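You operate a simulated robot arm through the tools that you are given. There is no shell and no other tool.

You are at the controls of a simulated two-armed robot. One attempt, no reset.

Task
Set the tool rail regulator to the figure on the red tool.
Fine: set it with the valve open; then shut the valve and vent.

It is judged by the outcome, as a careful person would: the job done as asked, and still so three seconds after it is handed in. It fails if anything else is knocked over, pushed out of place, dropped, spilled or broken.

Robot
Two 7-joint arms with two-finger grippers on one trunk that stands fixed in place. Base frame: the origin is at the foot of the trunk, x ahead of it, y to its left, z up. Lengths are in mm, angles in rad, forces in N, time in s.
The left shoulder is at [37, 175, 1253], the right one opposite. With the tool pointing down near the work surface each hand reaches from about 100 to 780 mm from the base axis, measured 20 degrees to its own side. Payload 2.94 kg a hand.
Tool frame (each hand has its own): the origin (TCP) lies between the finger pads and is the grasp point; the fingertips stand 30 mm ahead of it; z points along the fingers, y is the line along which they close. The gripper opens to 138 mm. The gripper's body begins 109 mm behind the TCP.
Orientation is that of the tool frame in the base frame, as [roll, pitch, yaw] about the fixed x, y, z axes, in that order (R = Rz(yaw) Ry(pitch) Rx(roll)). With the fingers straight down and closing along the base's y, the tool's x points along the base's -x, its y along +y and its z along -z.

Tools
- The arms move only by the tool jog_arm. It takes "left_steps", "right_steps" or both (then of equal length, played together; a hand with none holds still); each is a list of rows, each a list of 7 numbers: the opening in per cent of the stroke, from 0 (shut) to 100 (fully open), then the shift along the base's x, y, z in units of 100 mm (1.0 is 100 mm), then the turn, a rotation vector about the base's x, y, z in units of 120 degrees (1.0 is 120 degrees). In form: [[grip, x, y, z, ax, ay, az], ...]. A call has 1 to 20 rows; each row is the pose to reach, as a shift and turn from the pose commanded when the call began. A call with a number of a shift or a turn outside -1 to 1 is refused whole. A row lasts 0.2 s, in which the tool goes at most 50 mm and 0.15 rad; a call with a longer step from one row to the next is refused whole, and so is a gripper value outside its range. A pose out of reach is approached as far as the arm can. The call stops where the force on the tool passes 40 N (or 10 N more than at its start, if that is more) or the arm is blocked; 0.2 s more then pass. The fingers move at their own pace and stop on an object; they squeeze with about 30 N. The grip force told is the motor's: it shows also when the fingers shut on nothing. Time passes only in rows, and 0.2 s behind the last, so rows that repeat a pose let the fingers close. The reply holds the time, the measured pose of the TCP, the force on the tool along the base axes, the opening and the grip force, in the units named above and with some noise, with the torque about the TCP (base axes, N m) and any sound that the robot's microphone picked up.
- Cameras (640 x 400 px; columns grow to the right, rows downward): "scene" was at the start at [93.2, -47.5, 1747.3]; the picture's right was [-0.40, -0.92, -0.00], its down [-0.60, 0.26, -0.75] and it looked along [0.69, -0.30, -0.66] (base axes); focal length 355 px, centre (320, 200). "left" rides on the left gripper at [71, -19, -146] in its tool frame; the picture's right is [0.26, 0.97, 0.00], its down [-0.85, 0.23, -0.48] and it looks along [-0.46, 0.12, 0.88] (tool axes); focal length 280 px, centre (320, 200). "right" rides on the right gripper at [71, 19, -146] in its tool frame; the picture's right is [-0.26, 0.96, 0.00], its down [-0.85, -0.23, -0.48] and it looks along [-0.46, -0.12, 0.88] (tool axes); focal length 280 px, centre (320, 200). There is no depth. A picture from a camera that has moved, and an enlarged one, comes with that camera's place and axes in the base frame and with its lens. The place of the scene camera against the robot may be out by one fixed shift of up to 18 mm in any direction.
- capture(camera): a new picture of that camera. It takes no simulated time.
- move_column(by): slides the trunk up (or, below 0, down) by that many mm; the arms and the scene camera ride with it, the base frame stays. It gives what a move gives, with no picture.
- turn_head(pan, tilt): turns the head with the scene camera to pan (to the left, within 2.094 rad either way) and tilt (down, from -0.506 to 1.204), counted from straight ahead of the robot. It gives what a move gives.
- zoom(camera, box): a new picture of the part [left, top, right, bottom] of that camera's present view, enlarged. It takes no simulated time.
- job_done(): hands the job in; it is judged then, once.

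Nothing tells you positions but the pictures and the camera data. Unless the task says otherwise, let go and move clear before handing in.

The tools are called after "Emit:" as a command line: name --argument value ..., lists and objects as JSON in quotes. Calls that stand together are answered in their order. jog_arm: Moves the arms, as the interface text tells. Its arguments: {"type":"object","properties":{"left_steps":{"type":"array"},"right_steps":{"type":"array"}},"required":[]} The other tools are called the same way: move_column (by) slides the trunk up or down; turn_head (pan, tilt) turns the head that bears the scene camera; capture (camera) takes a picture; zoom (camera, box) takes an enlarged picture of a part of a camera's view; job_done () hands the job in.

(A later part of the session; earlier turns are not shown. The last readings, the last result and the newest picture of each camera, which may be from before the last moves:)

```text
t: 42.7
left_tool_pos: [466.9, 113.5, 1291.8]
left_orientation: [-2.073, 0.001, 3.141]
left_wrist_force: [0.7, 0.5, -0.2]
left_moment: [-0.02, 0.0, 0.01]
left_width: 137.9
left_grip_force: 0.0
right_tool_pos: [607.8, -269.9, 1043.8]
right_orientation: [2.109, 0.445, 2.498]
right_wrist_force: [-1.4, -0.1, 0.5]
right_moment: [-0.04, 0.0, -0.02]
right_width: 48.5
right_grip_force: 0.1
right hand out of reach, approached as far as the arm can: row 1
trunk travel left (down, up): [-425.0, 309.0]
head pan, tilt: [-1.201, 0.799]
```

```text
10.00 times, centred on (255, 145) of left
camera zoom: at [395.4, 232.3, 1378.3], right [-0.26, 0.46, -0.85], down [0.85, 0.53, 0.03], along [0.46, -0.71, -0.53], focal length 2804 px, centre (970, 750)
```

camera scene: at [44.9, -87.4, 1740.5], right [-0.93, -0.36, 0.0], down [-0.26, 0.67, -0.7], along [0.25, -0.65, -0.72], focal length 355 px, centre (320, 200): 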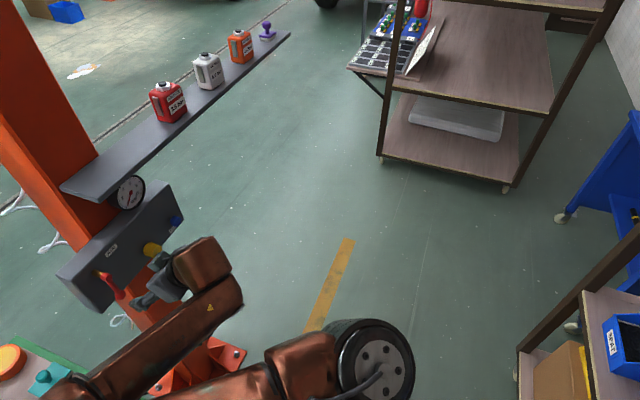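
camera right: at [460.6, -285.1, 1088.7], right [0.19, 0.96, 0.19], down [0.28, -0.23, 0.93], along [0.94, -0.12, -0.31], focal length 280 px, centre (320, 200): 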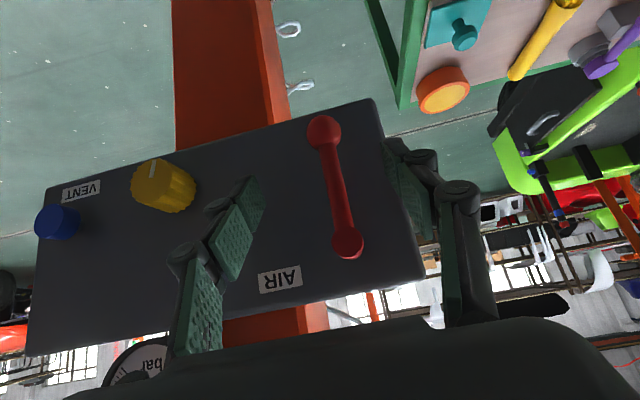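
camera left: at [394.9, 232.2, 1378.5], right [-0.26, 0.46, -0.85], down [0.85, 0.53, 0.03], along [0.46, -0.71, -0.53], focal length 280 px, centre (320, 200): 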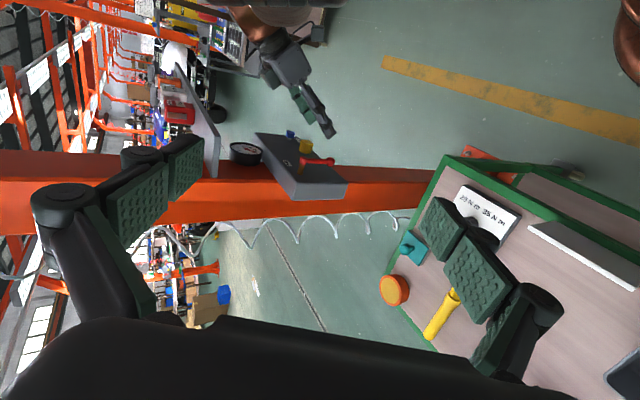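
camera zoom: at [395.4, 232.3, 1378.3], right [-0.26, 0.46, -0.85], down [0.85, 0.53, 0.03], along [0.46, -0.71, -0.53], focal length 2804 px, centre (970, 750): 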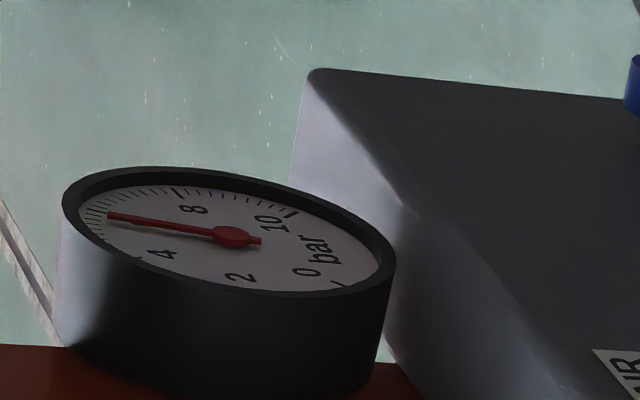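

The gauge reads near 6 bar with the valve partly open, and the hand is clear with no force. Now I'll push the lever the rest of the way up by translating the hand with the roll held, so the lower finger lifts the lever.

Emit:
jog_arm --right_steps '[[35, 0, 0.05, 0.1, 0, 0, 0], [35, 0, 0.1, 0.2, 0, 0, 0], [35, 0, 0.15, 0.3, 0, 0, 0], [35, 0, 0.19, 0.38, 0, 0, 0]]'

Emit:
zoom --camera "right" --box '[200, 60, 480, 340]'

Emit:
zoom --camera "left" --box '[220, 100, 360, 210]'

```text
t: 43.7
left_tool_pos: [466.7, 112.7, 1292.7]
left_orientation: [-2.074, 0.0, 3.141]
left_wrist_force: [-0.7, -0.2, -0.4]
left_moment: [0.03, -0.01, -0.01]
left_width: 138.0
left_grip_force: 0.2
right_tool_pos: [607.8, -252.8, 1079.7]
right_orientation: [2.11, 0.441, 2.496]
right_wrist_force: [-6.9, 0.0, -7.5]
right_moment: [0.12, 0.27, -0.18]
right_width: 53.4
right_grip_force: 3.9
trunk travel left (down, up): [-425.0, 309.0]
head pan, tilt: [-1.201, 0.799]
```

```text
1.43 times, centred on (340, 200) of right
camera zoom: at [456.7, -282.8, 1131.6], right [0.2, 0.47, 0.86], down [0.28, -0.87, 0.4], along [0.94, 0.16, -0.31], focal length 401 px, centre (291, 200)
```

zoom: 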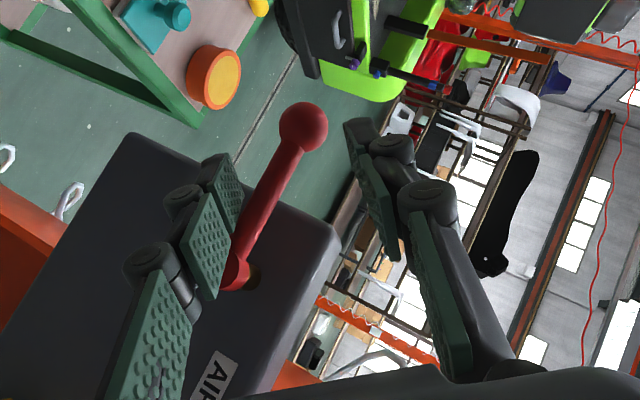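

```text
3.64 times, centred on (290, 155) of left
camera zoom: at [395.0, 231.4, 1378.5], right [-0.26, 0.46, -0.85], down [0.85, 0.53, 0.03], along [0.46, -0.71, -0.53], focal length 1020 px, centre (429, 364)
```

zoom: 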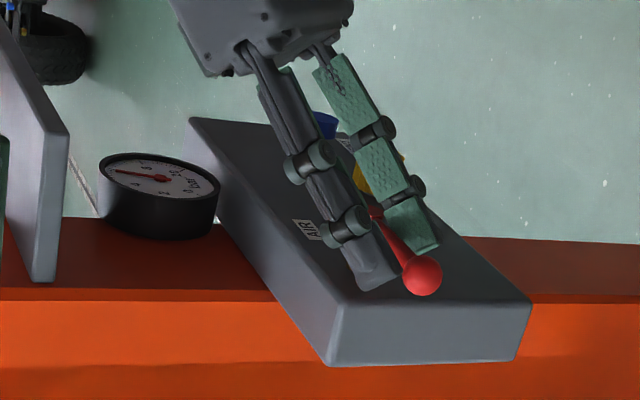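

The ball is now at about (y -217, z 1067), so the lever is essentially horizontal. I'll nudge a few mm more to see whether it is at its end stop.

Emit:
jog_arm --right_steps '[[35, 0, 0.02, 0.04, 0, 0, 0], [35, 0, 0.04, 0.08, 0, 0, 0], [35, 0, 0.04, 0.08, 0, 0, 0]]'

Emit:
zoom --camera "left" --box '[220, 100, 360, 210]'

Emit:
zoom --camera "left" --box '[235, 125, 275, 165]'

```text
t: 44.5
left_tool_pos: [469.0, 112.2, 1290.8]
left_orientation: [-2.074, -0.001, -3.14]
left_wrist_force: [1.3, 0.2, 0.0]
left_moment: [-0.01, 0.0, -0.02]
left_width: 138.2
left_grip_force: 0.0
right_tool_pos: [608.9, -248.7, 1085.2]
right_orientation: [2.115, 0.433, 2.499]
right_wrist_force: [-5.9, -1.6, -32.2]
right_moment: [0.62, 0.61, -0.25]
right_width: 64.4
right_grip_force: 11.7
trunk travel left (down, up): [-425.0, 309.0]
head pan, tilt: [-1.201, 0.799]
```

```text
3.64 times, centred on (290, 155) of left
camera zoom: at [397.3, 230.4, 1377.8], right [-0.26, 0.47, -0.84], down [0.85, 0.53, 0.03], along [0.46, -0.71, -0.53], focal length 1020 px, centre (429, 364)
```

zoom: 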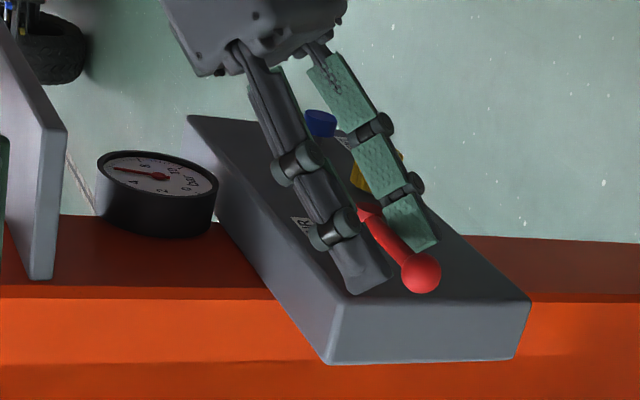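

```text
10.00 times, centred on (255, 145) of left
camera zoom: at [397.3, 230.4, 1377.8], right [-0.26, 0.47, -0.84], down [0.85, 0.53, 0.03], along [0.46, -0.71, -0.53], focal length 2804 px, centre (970, 750)
```

zoom: 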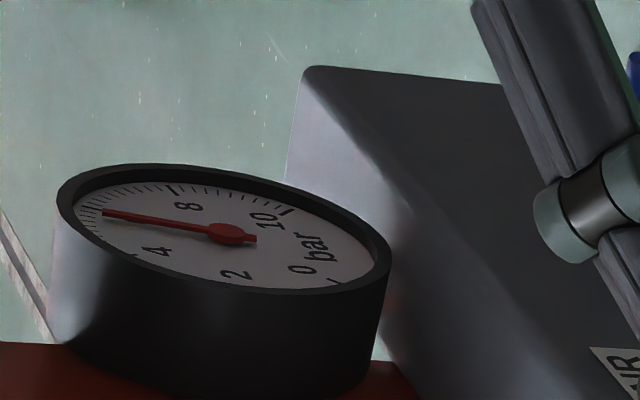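

The lever is at its stop (32 N), so the valve is fully open and the gauge shows about 6 bar. I'll release downward a bit, retreat from the lever, and go to the knob.

Emit:
jog_arm --right_steps '[[40, 0, -0.05, -0.1, 0, 0, 0], [50, -0.2, -0.05, -0.12, 0, 0, 0], [60, -0.45, -0.05, -0.12, 0, 0, 0], [60, -0.7, -0.05, -0.12, 0, 0, 0], [60, -0.7, -0.3, -0.3, 0, 0, 0], [60, -0.7, -0.65, -0.5, 0, 0, 0], [60, -0.7, -1.0, -0.7, 0, 0, 0]]'

Emit:
capture --camera "right"

Emit:
zoom --camera "left" --box '[220, 100, 360, 210]'

```text
t: 46.1
left_tool_pos: [467.2, 110.6, 1292.5]
left_orientation: [-2.075, -0.001, -3.141]
left_wrist_force: [-1.2, -0.8, 0.5]
left_moment: [0.03, -0.01, -0.04]
left_width: 137.9
left_grip_force: 0.0
right_tool_pos: [539.2, -350.9, 1019.2]
right_orientation: [2.104, 0.444, 2.497]
right_wrist_force: [0.0, -0.3, -0.1]
right_moment: [0.04, -0.01, 0.04]
right_width: 83.1
right_grip_force: 0.0
right hand out of reach, approached as far as the arm can: row 4
trunk travel left (down, up): [-425.0, 309.0]
head pan, tilt: [-1.201, 0.799]
```

```text
taken
camera right: at [386.4, -381.3, 1068.7], right [0.2, 0.46, 0.86], down [0.28, -0.87, 0.4], along [0.94, 0.16, -0.3], focal length 280 px, centre (320, 200)
```

right: 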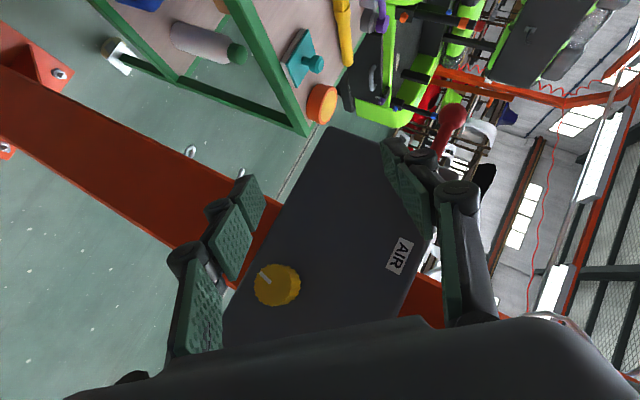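

```text
3.64 times, centred on (290, 155) of left
camera zoom: at [395.8, 229.7, 1378.6], right [-0.26, 0.47, -0.84], down [0.85, 0.53, 0.03], along [0.46, -0.71, -0.53], focal length 1020 px, centre (429, 364)
```

zoom: 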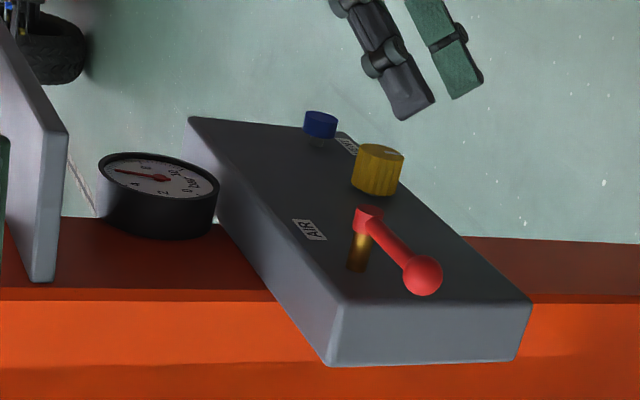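

The lever stays open. Now moving the hand to a standoff in front of the yellow knob, keeping the 50° roll so I have room to turn it counterclockwise.

Emit:
jog_arm --right_steps '[[60, 0.03, -0.25, -0.1, 0, 0, 0], [60, 0.07, -0.5, -0.2, 0, 0, 0], [60, 0.11, -0.76, -0.31, 0, 0, 0], [60, 0.11, -0.76, -0.31, 0, 0, 0]]'

Emit:
capture --camera "right"

Emit:
zoom --camera "left" --box '[220, 100, 360, 210]'

```text
t: 47.1
left_tool_pos: [466.5, 114.6, 1292.2]
left_orientation: [-2.072, 0.0, -3.14]
left_wrist_force: [-0.3, 0.6, -0.5]
left_moment: [-0.03, 0.01, -0.03]
left_width: 138.0
left_grip_force: 0.0
right_tool_pos: [548.8, -423.5, 988.9]
right_orientation: [2.108, 0.443, 2.497]
right_wrist_force: [0.2, 0.5, -0.1]
right_moment: [-0.01, 0.04, 0.0]
right_width: 82.8
right_grip_force: 0.1
trunk travel left (down, up): [-425.0, 309.0]
head pan, tilt: [-1.201, 0.799]
```

```text
taken
camera right: at [397.5, -454.4, 1039.5], right [0.2, 0.47, 0.86], down [0.28, -0.87, 0.41], along [0.94, 0.16, -0.31], focal length 280 px, centre (320, 200)
```

right: 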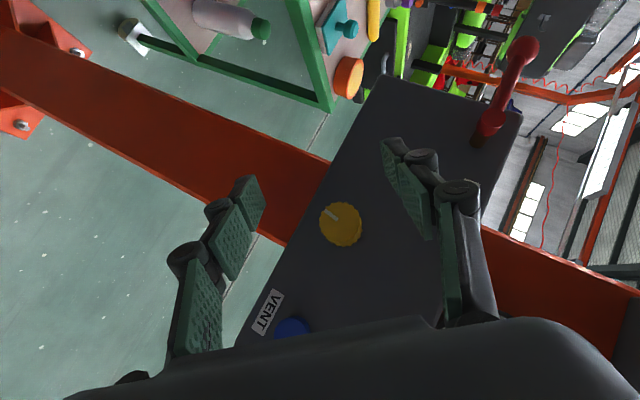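

```text
3.64 times, centred on (290, 155) of left
camera zoom: at [395.0, 232.6, 1378.4], right [-0.26, 0.46, -0.85], down [0.85, 0.53, 0.03], along [0.46, -0.71, -0.53], focal length 1020 px, centre (429, 364)
```

zoom: 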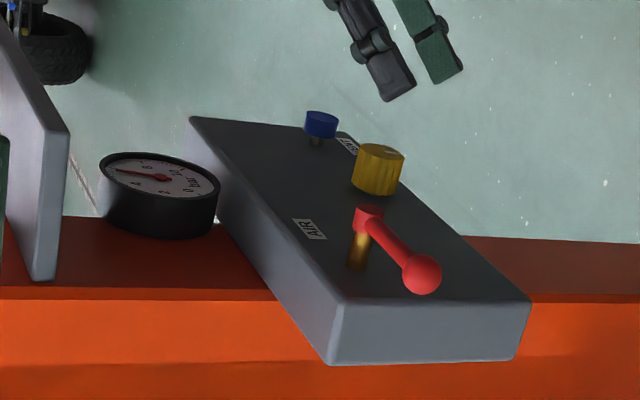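

The knob axis is confirmed near y=-427, z=990. Advancing over the knob and then closing gently on it.

Emit:
jog_arm --right_steps '[[60, 0.15, -0.02, 0, 0, 0, 0], [60, 0.3, -0.035, 0, 0, 0, 0], [60, 0.45, -0.035, 0, 0, 0, 0], [60, 0.6, -0.035, 0, 0, 0, 0], [60, 0.7, -0.035, 0, 0, 0, 0], [60, 0.7, -0.035, 0, 0, 0, 0]]'

Emit:
capture --camera "right"

Emit:
zoom --camera "left" --box '[220, 100, 360, 210]'

```text
t: 48.5
left_tool_pos: [466.6, 113.1, 1291.6]
left_orientation: [-2.074, 0.0, 3.141]
left_wrist_force: [-0.3, -0.7, -0.2]
left_moment: [-0.01, 0.03, 0.01]
left_width: 138.1
left_grip_force: 0.0
right_tool_pos: [619.2, -427.2, 989.2]
right_orientation: [2.106, 0.443, 2.496]
right_wrist_force: [-0.8, 0.2, 0.0]
right_moment: [-0.01, -0.03, 0.04]
right_width: 82.7
right_grip_force: 0.1
trunk travel left (down, up): [-425.0, 309.0]
head pan, tilt: [-1.201, 0.799]
```

```text
taken
camera right: at [467.5, -457.7, 1039.7], right [0.2, 0.47, 0.86], down [0.28, -0.87, 0.41], along [0.94, 0.16, -0.31], focal length 280 px, centre (320, 200)
```

right: 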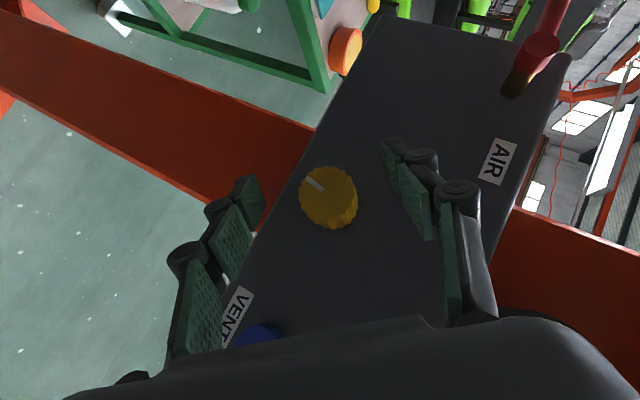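

```text
3.64 times, centred on (290, 155) of left
camera zoom: at [395.1, 231.7, 1378.5], right [-0.26, 0.46, -0.85], down [0.85, 0.53, 0.03], along [0.46, -0.71, -0.53], focal length 1020 px, centre (429, 364)
```

zoom: 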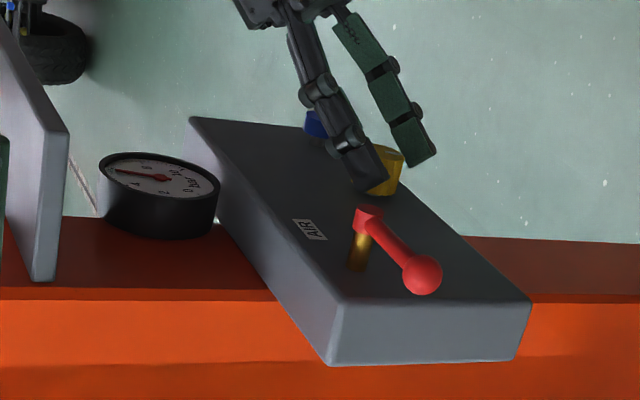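

The fingers straddle the knob symmetrically. Closing on it.

Emit:
jog_arm --right_steps '[[20, 0, 0.01, 0.01, 0, 0, 0], [20, 0, 0.01, 0.01, 0, 0, 0], [20, 0, 0.01, 0.01, 0, 0, 0], [20, 0, 0.01, 0.01, 0, 0, 0]]'

Emit:
zoom --camera "left" --box '[235, 125, 275, 165]'

Emit:
zoom --camera "right" --box '[220, 100, 440, 320]'

```text
t: 49.5
left_tool_pos: [467.2, 112.5, 1292.8]
left_orientation: [-2.074, 0.001, -3.14]
left_wrist_force: [-0.3, -1.0, 0.3]
left_moment: [0.02, -0.01, 0.0]
left_width: 138.2
left_grip_force: 0.0
right_tool_pos: [617.6, -425.2, 990.6]
right_orientation: [2.107, 0.445, 2.498]
right_wrist_force: [-0.4, 1.7, 3.9]
right_moment: [0.02, -0.17, 0.3]
right_width: 34.4
right_grip_force: 32.6
trunk travel left (down, up): [-425.0, 309.0]
head pan, tilt: [-1.201, 0.799]
```

```text
10.00 times, centred on (255, 145) of left
camera zoom: at [394.9, 232.2, 1378.5], right [-0.26, 0.46, -0.85], down [0.85, 0.53, 0.03], along [0.46, -0.71, -0.53], focal length 2804 px, centre (970, 750)
```

zoom: 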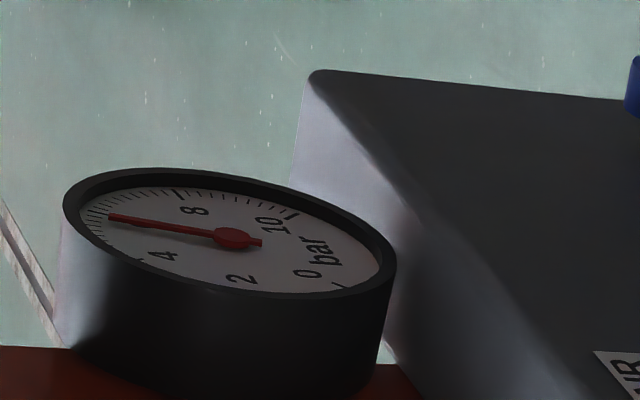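

```text
1.82 times, centred on (330, 210) of right
camera zoom: at [467.5, -456.4, 1041.5], right [0.2, 0.47, 0.86], down [0.28, -0.87, 0.41], along [0.94, 0.16, -0.3], focal length 510 px, centre (302, 182)
```

zoom: 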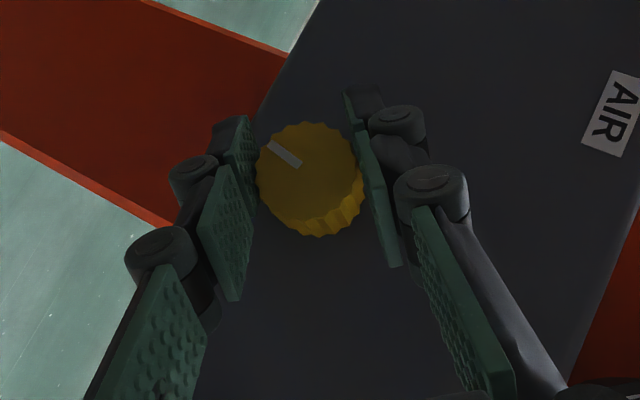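

The knob is gripped (34 mm, 33 N). Turning it counterclockwise 15° (rotation -x) and checking the gauge.

Emit:
jog_arm --right_steps '[[20, 0, 0, 0, -0.05, 0, 0], [20, 0, 0, 0, -0.1, 0, 0], [20, 0, 0, 0, -0.125, 0, 0], [20, 0, 0, 0, -0.125, 0, 0]]'

Emit:
zoom --camera "left" --box '[235, 125, 275, 165]'

Emit:
zoom --camera "right" --box '[220, 100, 440, 320]'

```text
t: 50.5
left_tool_pos: [465.6, 112.8, 1292.6]
left_orientation: [-2.073, 0.0, 3.141]
left_wrist_force: [-0.6, -0.1, 1.3]
left_moment: [0.04, 0.0, 0.04]
left_width: 137.9
left_grip_force: 0.0
right_tool_pos: [618.8, -425.8, 991.5]
right_orientation: [2.358, 0.592, 2.622]
right_wrist_force: [1.5, 5.3, 7.0]
right_moment: [-0.01, -0.59, 0.24]
right_width: 34.2
right_grip_force: 45.1
trunk travel left (down, up): [-425.0, 309.0]
head pan, tilt: [-1.201, 0.799]
```

```text
10.00 times, centred on (255, 145) of left
camera zoom: at [394.6, 232.8, 1378.5], right [-0.26, 0.46, -0.85], down [0.85, 0.53, 0.03], along [0.46, -0.71, -0.53], focal length 2804 px, centre (970, 750)
```

zoom: 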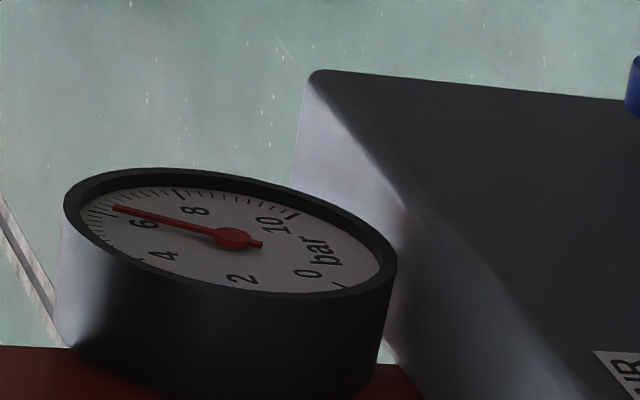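

```text
1.82 times, centred on (330, 210) of right
camera zoom: at [467.4, -441.6, 1047.8], right [0.2, 0.67, 0.71], down [0.28, -0.73, 0.62], along [0.94, 0.08, -0.33], focal length 510 px, centre (302, 182)
```

zoom: 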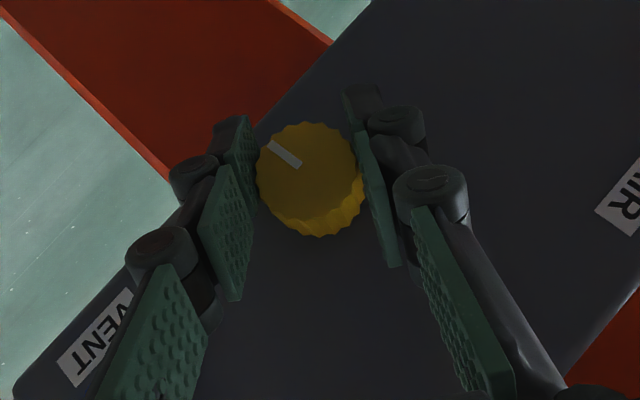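

The knob turned with the hand, but the gauge went up to about 6.5, so clockwise (rotation +x) lowers the pressure. I'll release, roll the hand back to about -30°, and regrip to turn it clockwise.

Emit:
jog_arm --right_steps '[[60, 0, 0, 0, 0, 0, 0], [60, 0, 0, 0, 0, 0, 0], [60, 0, 0, 0, 0, 0, 0], [60, 0, 0, 0, -0.065, 0, 0], [60, 0, 0, 0, -0.13, 0, 0], [60, 0, 0, 0, -0.195, 0, 0], [60, 0, 0, 0, -0.26, 0, 0], [60, 0, 0, 0, -0.325, 0, 0], [60, 0, 0, 0, -0.39, 0, 0], [60, 0, 0, 0, -0.45, 0, 0]]'

Emit:
capture --camera "right"

Emit:
zoom --camera "left" --box '[235, 125, 275, 165]'

Emit:
zoom --camera "left" --box '[220, 100, 360, 210]'

```text
t: 52.7
left_tool_pos: [467.1, 113.9, 1292.9]
left_orientation: [-2.073, 0.0, -3.141]
left_wrist_force: [0.1, -0.6, 0.0]
left_moment: [0.05, -0.02, 0.01]
left_width: 138.0
left_grip_force: 0.0
right_tool_pos: [618.5, -426.4, 990.4]
right_orientation: [-2.712, 0.72, -2.862]
right_wrist_force: [-0.6, 0.0, -0.3]
right_moment: [-0.01, 0.0, -0.03]
right_width: 82.7
right_grip_force: 0.1
trunk travel left (down, up): [-425.0, 309.0]
head pan, tilt: [-1.201, 0.799]
```

```text
taken
camera right: at [467.2, -389.0, 1036.2], right [0.2, 0.97, -0.13], down [0.28, 0.07, 0.96], along [0.94, -0.23, -0.26], focal length 280 px, centre (320, 200)
```

right: 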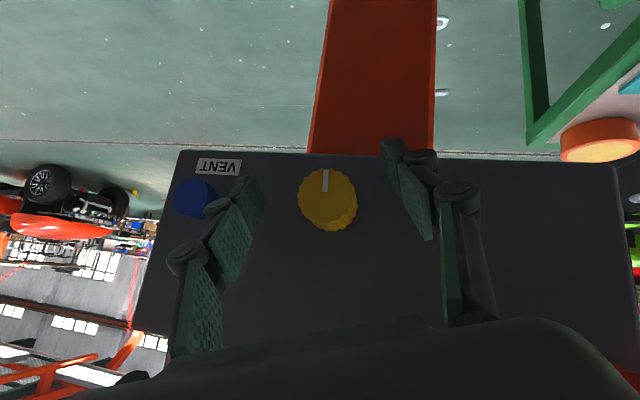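

```text
10.00 times, centred on (255, 145) of left
camera zoom: at [395.1, 232.5, 1378.3], right [-0.26, 0.46, -0.85], down [0.85, 0.53, 0.03], along [0.46, -0.71, -0.53], focal length 2804 px, centre (970, 750)
```

zoom: 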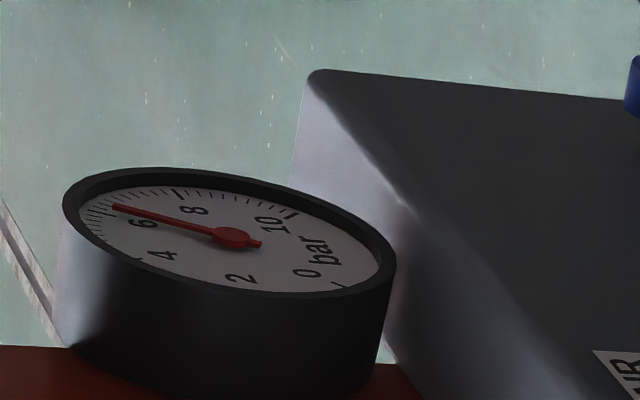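

```text
3.64 times, centred on (290, 155) of left
camera zoom: at [395.1, 232.5, 1378.3], right [-0.26, 0.46, -0.85], down [0.85, 0.53, 0.03], along [0.46, -0.71, -0.53], focal length 1020 px, centre (429, 364)
```

zoom: 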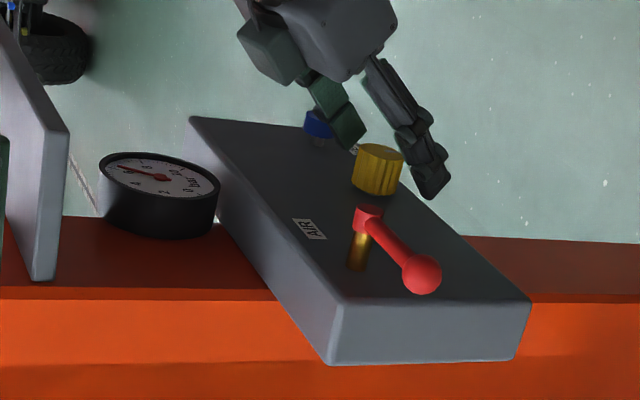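

The gauge holds at about 6.5, and the hand is at -19° roll with the knob between the open fingers. Rolling a little further, then gripping.

Emit:
jog_arm --right_steps '[[60, 0, 0, 0, -0.04, 0, 0], [60, 0, 0, 0, -0.08, 0, 0], [60, 0, 0, 0, -0.08, 0, 0]]'

Emit:
jog_arm --right_steps '[[20, 0, 0, 0, 0, 0, 0], [20, 0, 0, 0, 0, 0, 0], [20, 0, 0, 0, 0, 0, 0], [20, 0, 0, 0, 0, 0, 0]]'

Emit:
zoom --camera "right" --box '[220, 100, 440, 320]'

```text
t: 53.5
left_tool_pos: [467.5, 111.7, 1292.9]
left_orientation: [-2.073, 0.002, -3.141]
left_wrist_force: [1.1, -0.8, -0.6]
left_moment: [0.02, 0.0, 0.0]
left_width: 138.2
left_grip_force: 0.0
right_tool_pos: [622.7, -430.4, 996.1]
right_orientation: [-2.516, 0.658, -2.736]
right_wrist_force: [0.5, 0.2, -0.4]
right_moment: [0.02, 0.01, 0.01]
right_width: 82.8
right_grip_force: 0.0
right hand out of reach, approached as far as the arm can: row 2, 3
trunk travel left (down, up): [-425.0, 309.0]
head pan, tilt: [-1.201, 0.799]
```

```text
t: 54.5
left_tool_pos: [466.2, 114.7, 1293.5]
left_orientation: [-2.073, 0.0, 3.141]
left_wrist_force: [0.4, 0.3, 0.0]
left_moment: [-0.01, 0.01, -0.03]
left_width: 138.1
left_grip_force: 0.1
right_tool_pos: [622.5, -426.7, 992.5]
right_orientation: [-2.523, 0.654, -2.734]
right_wrist_force: [-6.2, 16.1, -11.9]
right_moment: [0.01, 0.15, 0.53]
right_width: 40.5
right_grip_force: 9.7
trunk travel left (down, up): [-425.0, 309.0]
head pan, tilt: [-1.201, 0.799]
```

```text
1.82 times, centred on (330, 210) of right
camera zoom: at [471.4, -383.3, 1034.1], right [0.19, 0.94, -0.28], down [0.29, 0.22, 0.93], along [0.94, -0.26, -0.23], focal length 510 px, centre (302, 182)
```

zoom: 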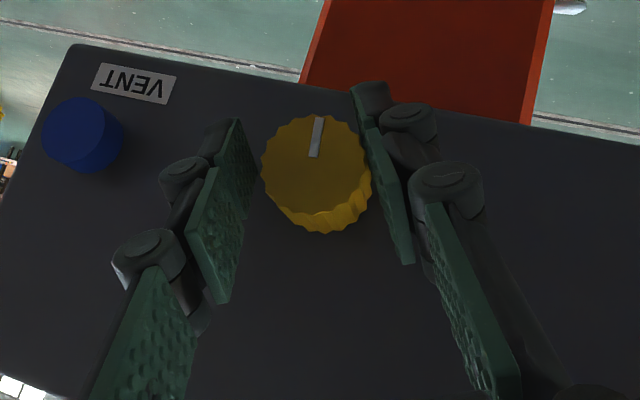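

The extra roll shifted the hand off-centre by about 5 mm. I'll open, recentre on the knob axis with slightly less roll, and grip again.

Emit:
jog_arm --right_steps '[[60, 0, 0, 0, 0, 0, 0], [60, -0.02, 0.02, -0.03, 0.02, 0, 0], [60, -0.04, 0.045, -0.055, 0.035, 0, 0], [60, -0.04, 0.045, -0.055, 0.035, 0, 0]]'

Emit:
jog_arm --right_steps '[[20, 0, 0, 0, 0, 0, 0], [20, 0, 0, 0, 0, 0, 0], [20, 0, 0, 0, 0, 0, 0], [20, 0, 0, 0, 0, 0, 0], [20, 0, 0, 0, 0, 0, 0]]'

Emit:
zoom --camera "right" --box '[220, 100, 440, 320]'

```text
t: 55.5
left_tool_pos: [467.3, 113.6, 1292.4]
left_orientation: [-2.072, -0.001, -3.139]
left_wrist_force: [-0.5, -1.1, -0.6]
left_moment: [0.0, -0.03, -0.02]
left_width: 137.8
left_grip_force: 0.1
right_tool_pos: [618.8, -425.6, 991.2]
right_orientation: [-2.598, 0.693, -2.785]
right_wrist_force: [0.4, 0.6, 0.1]
right_moment: [0.01, 0.01, 0.0]
right_width: 82.9
right_grip_force: 0.1
trunk travel left (down, up): [-425.0, 309.0]
head pan, tilt: [-1.201, 0.799]
```

```text
t: 56.7
left_tool_pos: [467.2, 113.5, 1291.6]
left_orientation: [-2.074, 0.0, 3.141]
left_wrist_force: [0.4, -0.3, 0.6]
left_moment: [-0.03, -0.02, 0.0]
left_width: 138.1
left_grip_force: 0.1
right_tool_pos: [619.5, -425.7, 989.6]
right_orientation: [-2.598, 0.69, -2.786]
right_wrist_force: [-0.8, 2.7, -2.8]
right_moment: [0.01, 0.06, 0.19]
right_width: 34.1
right_grip_force: 45.5
trunk travel left (down, up): [-425.0, 309.0]
head pan, tilt: [-1.201, 0.799]
```

```text
1.82 times, centred on (330, 210) of right
camera zoom: at [467.5, -383.4, 1032.1], right [0.2, 0.96, -0.22], down [0.28, 0.16, 0.95], along [0.94, -0.25, -0.24], focal length 510 px, centre (302, 182)
```

zoom: 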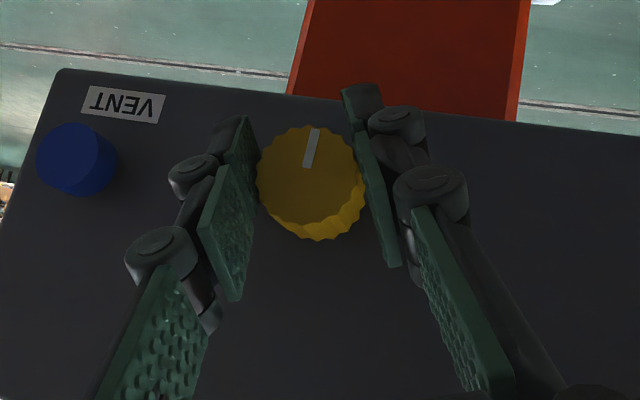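

Gripped well, centred on the axis. Turning clockwise by 45° and checking the gauge.

Emit:
jog_arm --right_steps '[[20, 0, 0, 0, 0.0625, 0, 0], [20, 0, 0, 0, 0.125, 0, 0], [20, 0, 0, 0, 0.1875, 0, 0], [20, 0, 0, 0, 0.25, 0, 0], [20, 0, 0, 0, 0.3125, 0, 0], [20, 0, 0, 0, 0.375, 0, 0], [20, 0, 0, 0, 0.375, 0, 0]]'

Emit:
zoom --camera "left" --box '[235, 125, 275, 165]'

Emit:
zoom --camera "right" --box '[220, 100, 440, 320]'

```text
t: 58.3
left_tool_pos: [465.6, 113.4, 1292.6]
left_orientation: [-2.074, -0.002, -3.14]
left_wrist_force: [0.4, 0.6, 0.3]
left_moment: [-0.02, 0.02, -0.02]
left_width: 137.9
left_grip_force: 0.1
right_tool_pos: [619.3, -423.9, 990.1]
right_orientation: [2.643, 0.692, 2.792]
right_wrist_force: [-5.8, 6.6, -4.7]
right_moment: [0.03, 0.1, 0.33]
right_width: 33.9
right_grip_force: 45.4
trunk travel left (down, up): [-425.0, 309.0]
head pan, tilt: [-1.201, 0.799]
```

```text
10.00 times, centred on (255, 145) of left
camera zoom: at [395.0, 232.5, 1378.3], right [-0.26, 0.46, -0.85], down [0.85, 0.53, 0.03], along [0.46, -0.71, -0.53], focal length 2804 px, centre (970, 750)
```

zoom: 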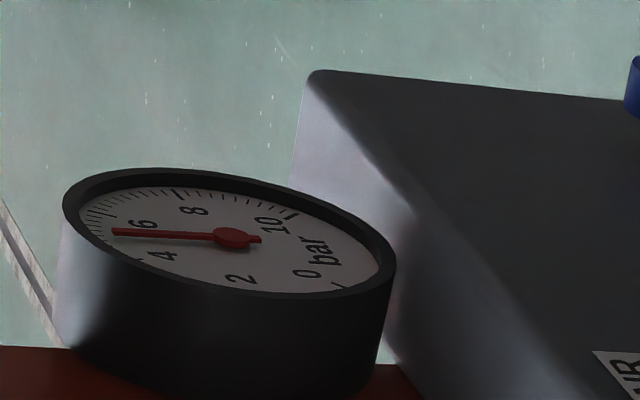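

```text
1.82 times, centred on (330, 210) of right
camera zoom: at [467.5, -425.9, 1049.4], right [0.2, 0.83, 0.52], down [0.28, -0.56, 0.78], along [0.94, -0.01, -0.35], focal length 510 px, centre (302, 182)
```

zoom: 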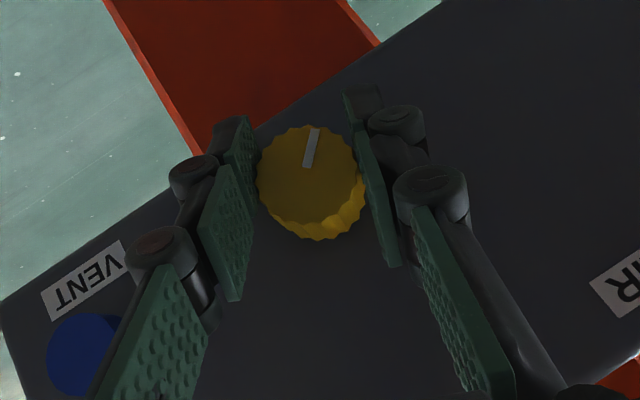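

The gauge fell to about 4.8–5. The ratio is roughly 35° per bar, so I'll turn another 30° clockwise within this grip.

Emit:
jog_arm --right_steps '[[20, 0, 0, 0, 0.0625, 0, 0], [20, 0, 0, 0, 0.125, 0, 0], [20, 0, 0, 0, 0.1875, 0, 0], [20, 0, 0, 0, 0.25, 0, 0], [20, 0, 0, 0, 0.25, 0, 0]]'

Emit:
zoom --camera "left" --box '[235, 125, 275, 165]'

Emit:
zoom --camera "right" --box '[220, 100, 440, 320]'

```text
t: 59.5
left_tool_pos: [467.3, 113.9, 1292.5]
left_orientation: [-2.073, -0.001, 3.141]
left_wrist_force: [-0.1, 0.3, 0.3]
left_moment: [0.03, 0.01, 0.0]
left_width: 138.0
left_grip_force: 0.0
right_tool_pos: [618.8, -426.3, 989.9]
right_orientation: [2.098, 0.436, 2.493]
right_wrist_force: [-3.4, 5.6, -10.0]
right_moment: [0.0, -0.11, 0.1]
right_width: 33.9
right_grip_force: 44.9
trunk travel left (down, up): [-425.0, 309.0]
head pan, tilt: [-1.201, 0.799]
```

```text
10.00 times, centred on (255, 145) of left
camera zoom: at [395.7, 232.2, 1378.2], right [-0.26, 0.46, -0.85], down [0.85, 0.53, 0.03], along [0.46, -0.71, -0.53], focal length 2804 px, centre (970, 750)
```

zoom: 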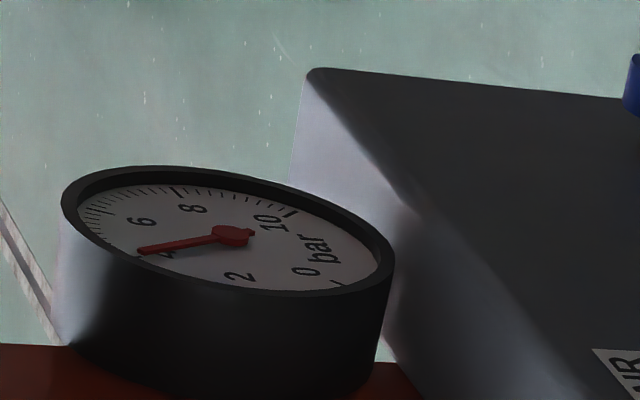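

```text
1.82 times, centred on (330, 210) of right
camera zoom: at [467.5, -455.9, 1041.0], right [0.2, 0.46, 0.87], down [0.28, -0.87, 0.4], along [0.94, 0.16, -0.3], focal length 510 px, centre (302, 182)
```

zoom: 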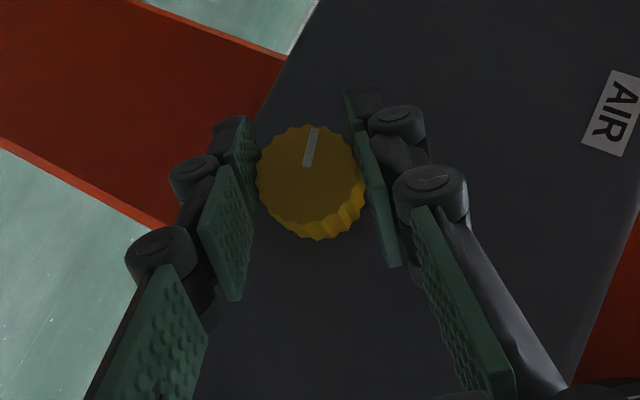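

The gauge now reads about 3.9. I'll release, back off and rise so the right camera gets a frontal look at the gauge for an accurate reading.

Emit:
jog_arm --right_steps '[[60, 0, 0, 0, 0, 0, 0], [60, 0, 0, 0, 0, 0, 0], [60, 0, 0, 0, 0, 0, 0], [60, -0.2, 0, 0, 0, 0, 0], [60, -0.45, 0, 0, 0, 0, 0], [60, -0.7, 0, 0, 0, 0, 0], [60, -0.9, 0, 0, 0, 0, 0]]'

Emit:
jog_arm --right_steps '[[60, 0, -0.03, 0.15, -0.06, 0, 0], [60, 0, -0.06, 0.3, -0.12, 0, 0], [60, 0, -0.09, 0.45, -0.18, 0, 0], [60, 0, -0.12, 0.6, -0.24, 0, 0], [60, 0, -0.15, 0.75, -0.3, 0, 0], [60, 0, -0.18, 0.9, -0.36, 0, 0], [60, 0, -0.2, 1.0, -0.42, 0, 0], [60, 0, -0.2, 1.0, -0.42, 0, 0]]'

Emit:
capture --camera "right"

Emit:
zoom --camera "left" --box '[235, 125, 275, 165]'

```text
t: 61.1
left_tool_pos: [467.1, 113.6, 1292.6]
left_orientation: [-2.073, 0.001, 3.141]
left_wrist_force: [0.2, 0.7, -0.1]
left_moment: [0.04, 0.02, -0.01]
left_width: 137.9
left_grip_force: 0.1
right_tool_pos: [528.6, -426.1, 992.1]
right_orientation: [2.097, 0.438, 2.491]
right_wrist_force: [0.8, 1.1, 0.2]
right_moment: [-0.01, -0.01, 0.02]
right_width: 82.6
right_grip_force: 0.0
trunk travel left (down, up): [-425.0, 309.0]
head pan, tilt: [-1.201, 0.799]
```

```text
t: 62.9
left_tool_pos: [468.3, 112.9, 1292.1]
left_orientation: [-2.074, 0.0, 3.141]
left_wrist_force: [0.4, -0.2, 0.8]
left_moment: [0.0, -0.01, 0.02]
left_width: 138.1
left_grip_force: 0.1
right_tool_pos: [530.4, -445.4, 1088.1]
right_orientation: [3.116, 0.766, 3.111]
right_wrist_force: [-0.1, 0.0, -0.4]
right_moment: [0.0, 0.0, 0.02]
right_width: 82.8
right_grip_force: 0.0
trunk travel left (down, up): [-425.0, 309.0]
head pan, tilt: [-1.201, 0.799]
```

```text
taken
camera right: at [378.8, -425.0, 1145.2], right [0.2, 0.96, 0.2], down [0.28, -0.25, 0.93], along [0.94, -0.13, -0.32], focal length 280 px, centre (320, 200)
```

right: 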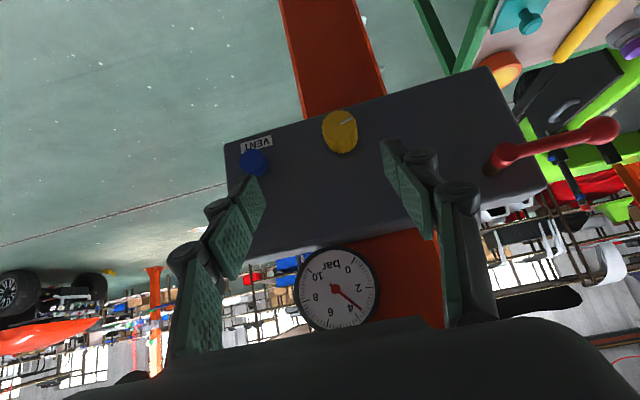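

```text
10.00 times, centred on (255, 145) of left
camera zoom: at [395.2, 231.1, 1378.6], right [-0.26, 0.47, -0.85], down [0.85, 0.53, 0.03], along [0.46, -0.71, -0.53], focal length 2804 px, centre (970, 750)
```

zoom: 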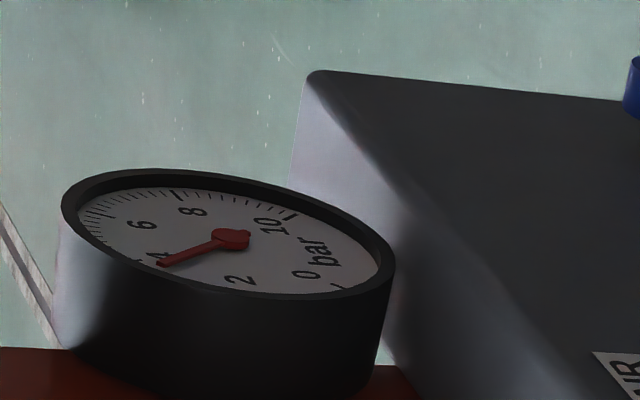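

Now a frontal view: the needle seems to have settled lower than before. Zooming in for the accurate reading.

Emit:
zoom --camera "right" --box '[290, 240, 386, 336]'

Emit:
zoom --camera "right" --box '[310, 100, 370, 160]'

```text
4.17 times, centred on (338, 288) of right
camera zoom: at [378.8, -425.0, 1145.2], right [0.2, 0.96, 0.2], down [0.28, -0.25, 0.93], along [0.94, -0.13, -0.32], focal length 1168 px, centre (245, -167)
```

zoom: 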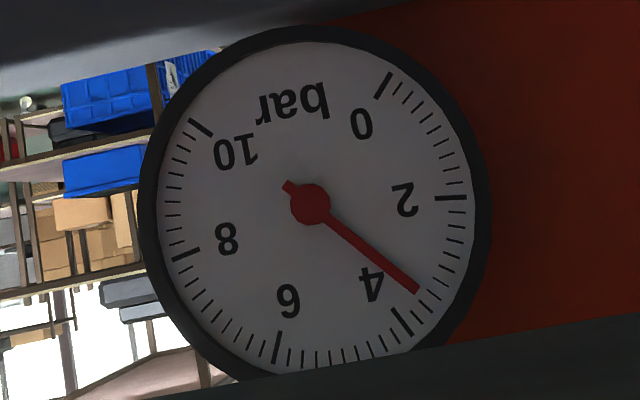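

```text
6.67 times, centred on (340, 130) of right
camera zoom: at [378.8, -425.0, 1145.2], right [0.2, 0.96, 0.2], down [0.28, -0.25, 0.93], along [0.94, -0.13, -0.32], focal length 1869 px, centre (187, 667)
```

zoom: 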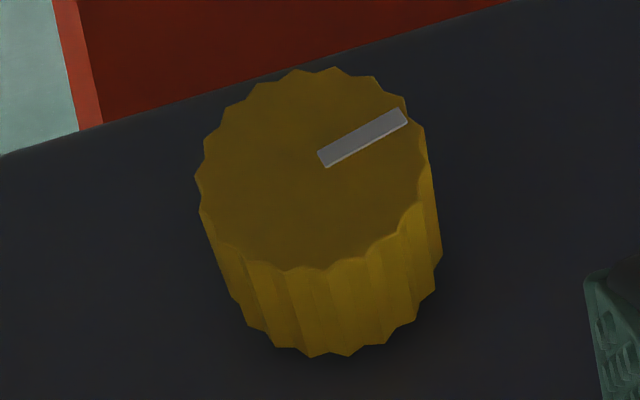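

The frontal reading is about 3.5 bar, and the needle lags a little. I'll wait a second for it to settle and read again.

Emit:
jog_arm --right_steps '[[60, 0, 0, 0.1, 0, 0, 0], [60, 0, 0, 0.1, 0, 0, 0], [60, 0, 0, 0.1, 0, 0, 0], [60, 0, 0, 0.1, 0, 0, 0], [60, 0, 0, 0.1, 0, 0, 0], [60, 0, 0, 0.1, 0, 0, 0], [60, 0, 0, 0.1, 0, 0, 0]]'

Emit:
zoom --camera "right" --box '[290, 230, 386, 326]'

```text
t: 64.5
left_tool_pos: [466.7, 112.8, 1292.2]
left_orientation: [-2.075, 0.001, -3.141]
left_wrist_force: [-1.0, 0.7, 0.0]
left_moment: [0.03, 0.0, 0.01]
left_width: 138.2
left_grip_force: 0.0
right_tool_pos: [529.7, -445.1, 1099.4]
right_orientation: [3.114, 0.765, 3.109]
right_wrist_force: [-0.2, -0.4, 0.2]
right_moment: [0.0, 0.03, 0.01]
right_width: 82.7
right_grip_force: 0.1
trunk travel left (down, up): [-425.0, 309.0]
head pan, tilt: [-1.201, 0.799]
```

```text
4.17 times, centred on (338, 278) of right
camera zoom: at [378.4, -424.7, 1155.1], right [0.2, 0.96, 0.2], down [0.28, -0.25, 0.93], along [0.94, -0.13, -0.32], focal length 1168 px, centre (245, -125)
```

zoom: 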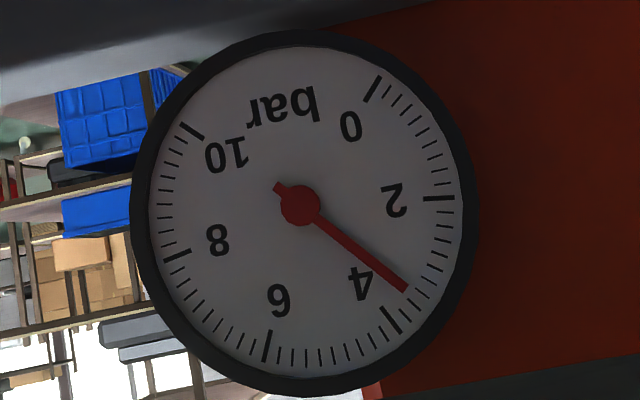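

Zooming closer on the needle tip to count tick marks.

Emit:
zoom --camera "right" --box '[338, 270, 378, 318]'

```text
8.33 times, centred on (358, 294) of right
camera zoom: at [378.4, -424.7, 1155.1], right [0.2, 0.96, 0.2], down [0.28, -0.25, 0.93], along [0.94, -0.13, -0.32], focal length 2337 px, centre (3, -583)
```

zoom: 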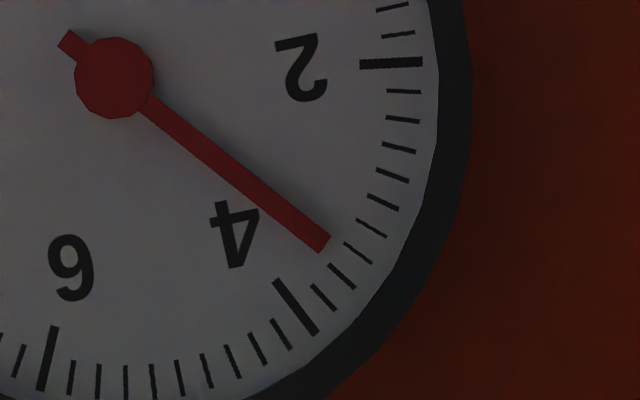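

The needle sits midway between the 3.4 and 3.6 ticks: 3.50 bar settled. I need +0.1 bar, a turn of about 3° counterclockwise, so I'll go back to the knob for a fine adjustment.

Emit:
jog_arm --right_steps '[[60, 0, 0.05, -0.25, 0, 0, 0], [60, 0, 0.1, -0.5, 0, 0, 0], [60, 0, 0.15, -0.75, 0, 0, 0], [60, 0, 0.187, -1.0, 0, 0, 0], [60, 0, 0.187, -1.0, 0, 0, 0]]'

Emit:
jog_arm --right_steps '[[60, 0.2, 0, -0.09, 0, 0, 0], [60, 0.4, 0, -0.09, 0, 0, 0], [60, 0.6, 0, -0.09, 0, 0, 0], [60, 0.8, 0, -0.09, 0, 0, 0], [60, 0.89, 0, -0.09, 0, 0, 0], [60, 0.89, 0, -0.09, 0, 0, 0]]'

Emit:
zoom --camera "right" --box '[220, 100, 440, 320]'

Emit:
zoom --camera "left" --box '[235, 125, 275, 165]'

```text
t: 65.7
left_tool_pos: [466.3, 112.5, 1292.9]
left_orientation: [-2.073, 0.0, -3.142]
left_wrist_force: [0.0, -0.1, 0.4]
left_moment: [-0.01, 0.03, 0.0]
left_width: 138.2
left_grip_force: 0.0
right_tool_pos: [531.5, -427.5, 1000.8]
right_orientation: [3.115, 0.763, 3.113]
right_wrist_force: [-0.6, -0.1, 0.7]
right_moment: [-0.02, -0.01, 0.02]
right_width: 82.7
right_grip_force: 0.1
trunk travel left (down, up): [-425.0, 309.0]
head pan, tilt: [-1.201, 0.799]
```

```text
t: 67.1
left_tool_pos: [466.8, 112.7, 1292.4]
left_orientation: [-2.073, -0.002, -3.141]
left_wrist_force: [0.1, -0.1, -0.3]
left_moment: [-0.01, 0.04, -0.02]
left_width: 137.9
left_grip_force: 0.1
right_tool_pos: [618.0, -426.8, 992.0]
right_orientation: [3.113, 0.764, 3.109]
right_wrist_force: [-0.3, 0.4, -0.7]
right_moment: [0.01, 0.02, 0.01]
right_width: 82.8
right_grip_force: 0.1
trunk travel left (down, up): [-425.0, 309.0]
head pan, tilt: [-1.201, 0.799]
```

```text
1.82 times, centred on (330, 210) of right
camera zoom: at [466.9, -407.1, 1047.4], right [0.2, 0.96, 0.2], down [0.28, -0.25, 0.93], along [0.94, -0.13, -0.32], focal length 510 px, centre (302, 182)
```

zoom: 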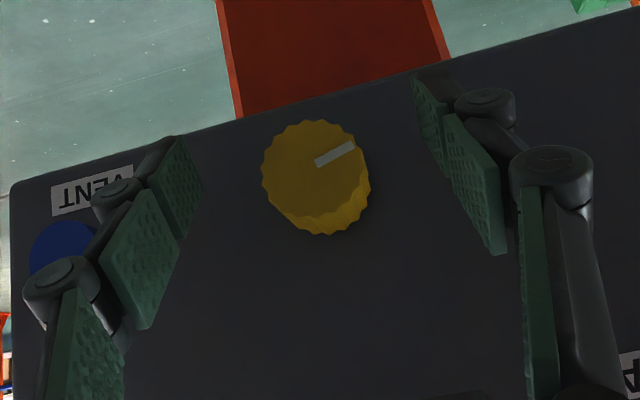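

```text
10.00 times, centred on (255, 145) of left
camera zoom: at [395.2, 232.0, 1378.5], right [-0.26, 0.46, -0.85], down [0.85, 0.53, 0.03], along [0.46, -0.71, -0.53], focal length 2804 px, centre (970, 750)
```

zoom: 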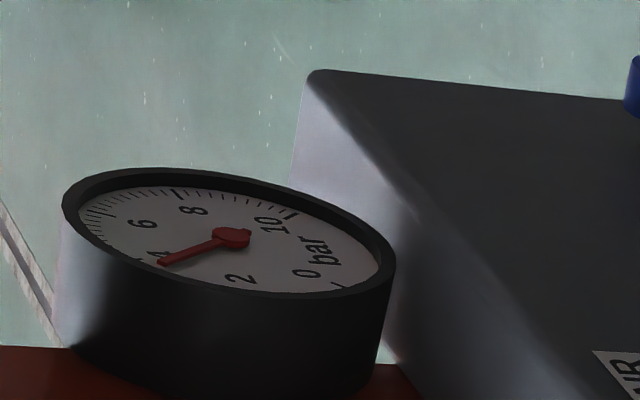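

The knob is centred between the fingers. Gripping it, then checking whether the grip itself changed the reading.

Emit:
jog_arm --right_steps '[[20, 0, 0.005, -0.01, 0, 0, 0], [20, 0, 0.005, -0.01, 0, 0, 0], [20, 0, 0.005, -0.01, 0, 0, 0], [20, 0, 0.005, -0.01, 0, 0, 0], [20, 0, 0.005, -0.01, 0, 0, 0], [20, 0, 0.005, -0.01, 0, 0, 0], [20, 0, 0.005, -0.01, 0, 0, 0], [20, 0, 0.005, -0.01, 0, 0, 0]]'

Emit:
zoom --camera "left" --box '[235, 125, 275, 165]'

Emit:
zoom --camera "right" --box '[290, 160, 370, 240]'

```text
t: 68.9
left_tool_pos: [466.7, 114.9, 1293.4]
left_orientation: [-2.071, 0.0, 3.141]
left_wrist_force: [0.7, -0.8, -0.8]
left_moment: [0.02, 0.03, 0.0]
left_width: 137.9
left_grip_force: 0.0
right_tool_pos: [619.3, -425.0, 990.9]
right_orientation: [3.114, 0.763, 3.115]
right_wrist_force: [-1.1, 11.7, -4.0]
right_moment: [0.01, -0.15, 0.36]
right_width: 33.5
right_grip_force: 45.4
trunk travel left (down, up): [-425.0, 309.0]
head pan, tilt: [-1.201, 0.799]
```

```text
10.00 times, centred on (255, 145) of left
camera zoom: at [395.3, 233.4, 1378.1], right [-0.26, 0.46, -0.85], down [0.85, 0.53, 0.03], along [0.46, -0.71, -0.53], focal length 2804 px, centre (970, 750)
```

zoom: 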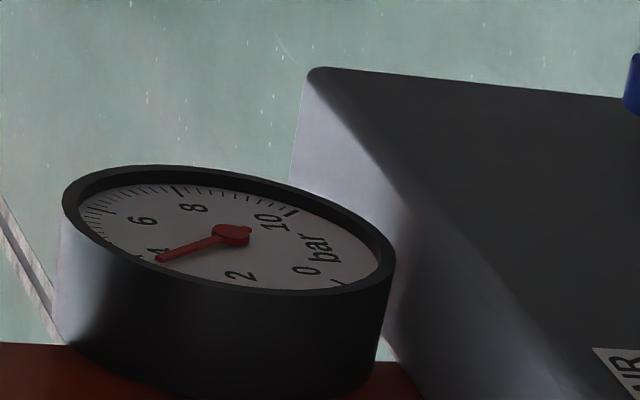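

```text
5.00 times, centred on (330, 200) of right
camera zoom: at [466.7, -405.4, 1046.1], right [0.2, 0.96, 0.2], down [0.28, -0.25, 0.93], along [0.94, -0.13, -0.32], focal length 1402 px, centre (270, 200)
```

zoom: 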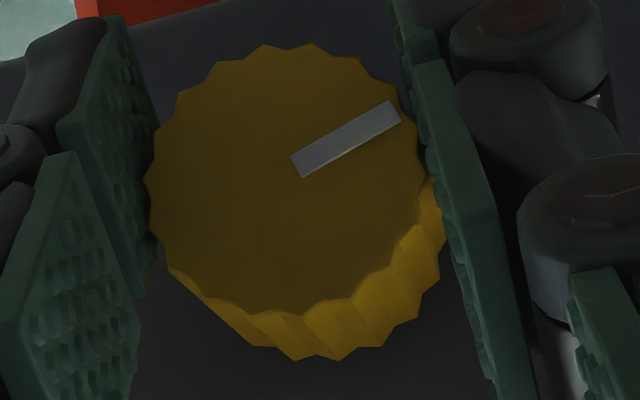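

Gripping nudged the needle slightly upward. Zooming more on the gauge for a finer estimate.

Emit:
zoom --camera "left" --box '[239, 140, 267, 157]'

```text
16.00 times, centred on (253, 148) of left
camera zoom: at [395.3, 233.4, 1378.1], right [-0.26, 0.46, -0.85], down [0.85, 0.53, 0.03], along [0.46, -0.71, -0.53], focal length 4486 px, centre (1392, 1024)
```

zoom: 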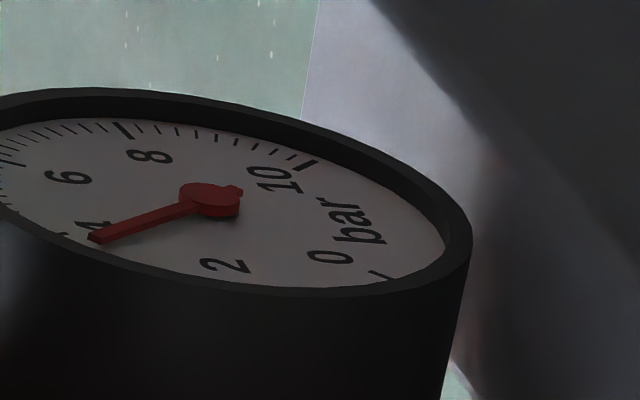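

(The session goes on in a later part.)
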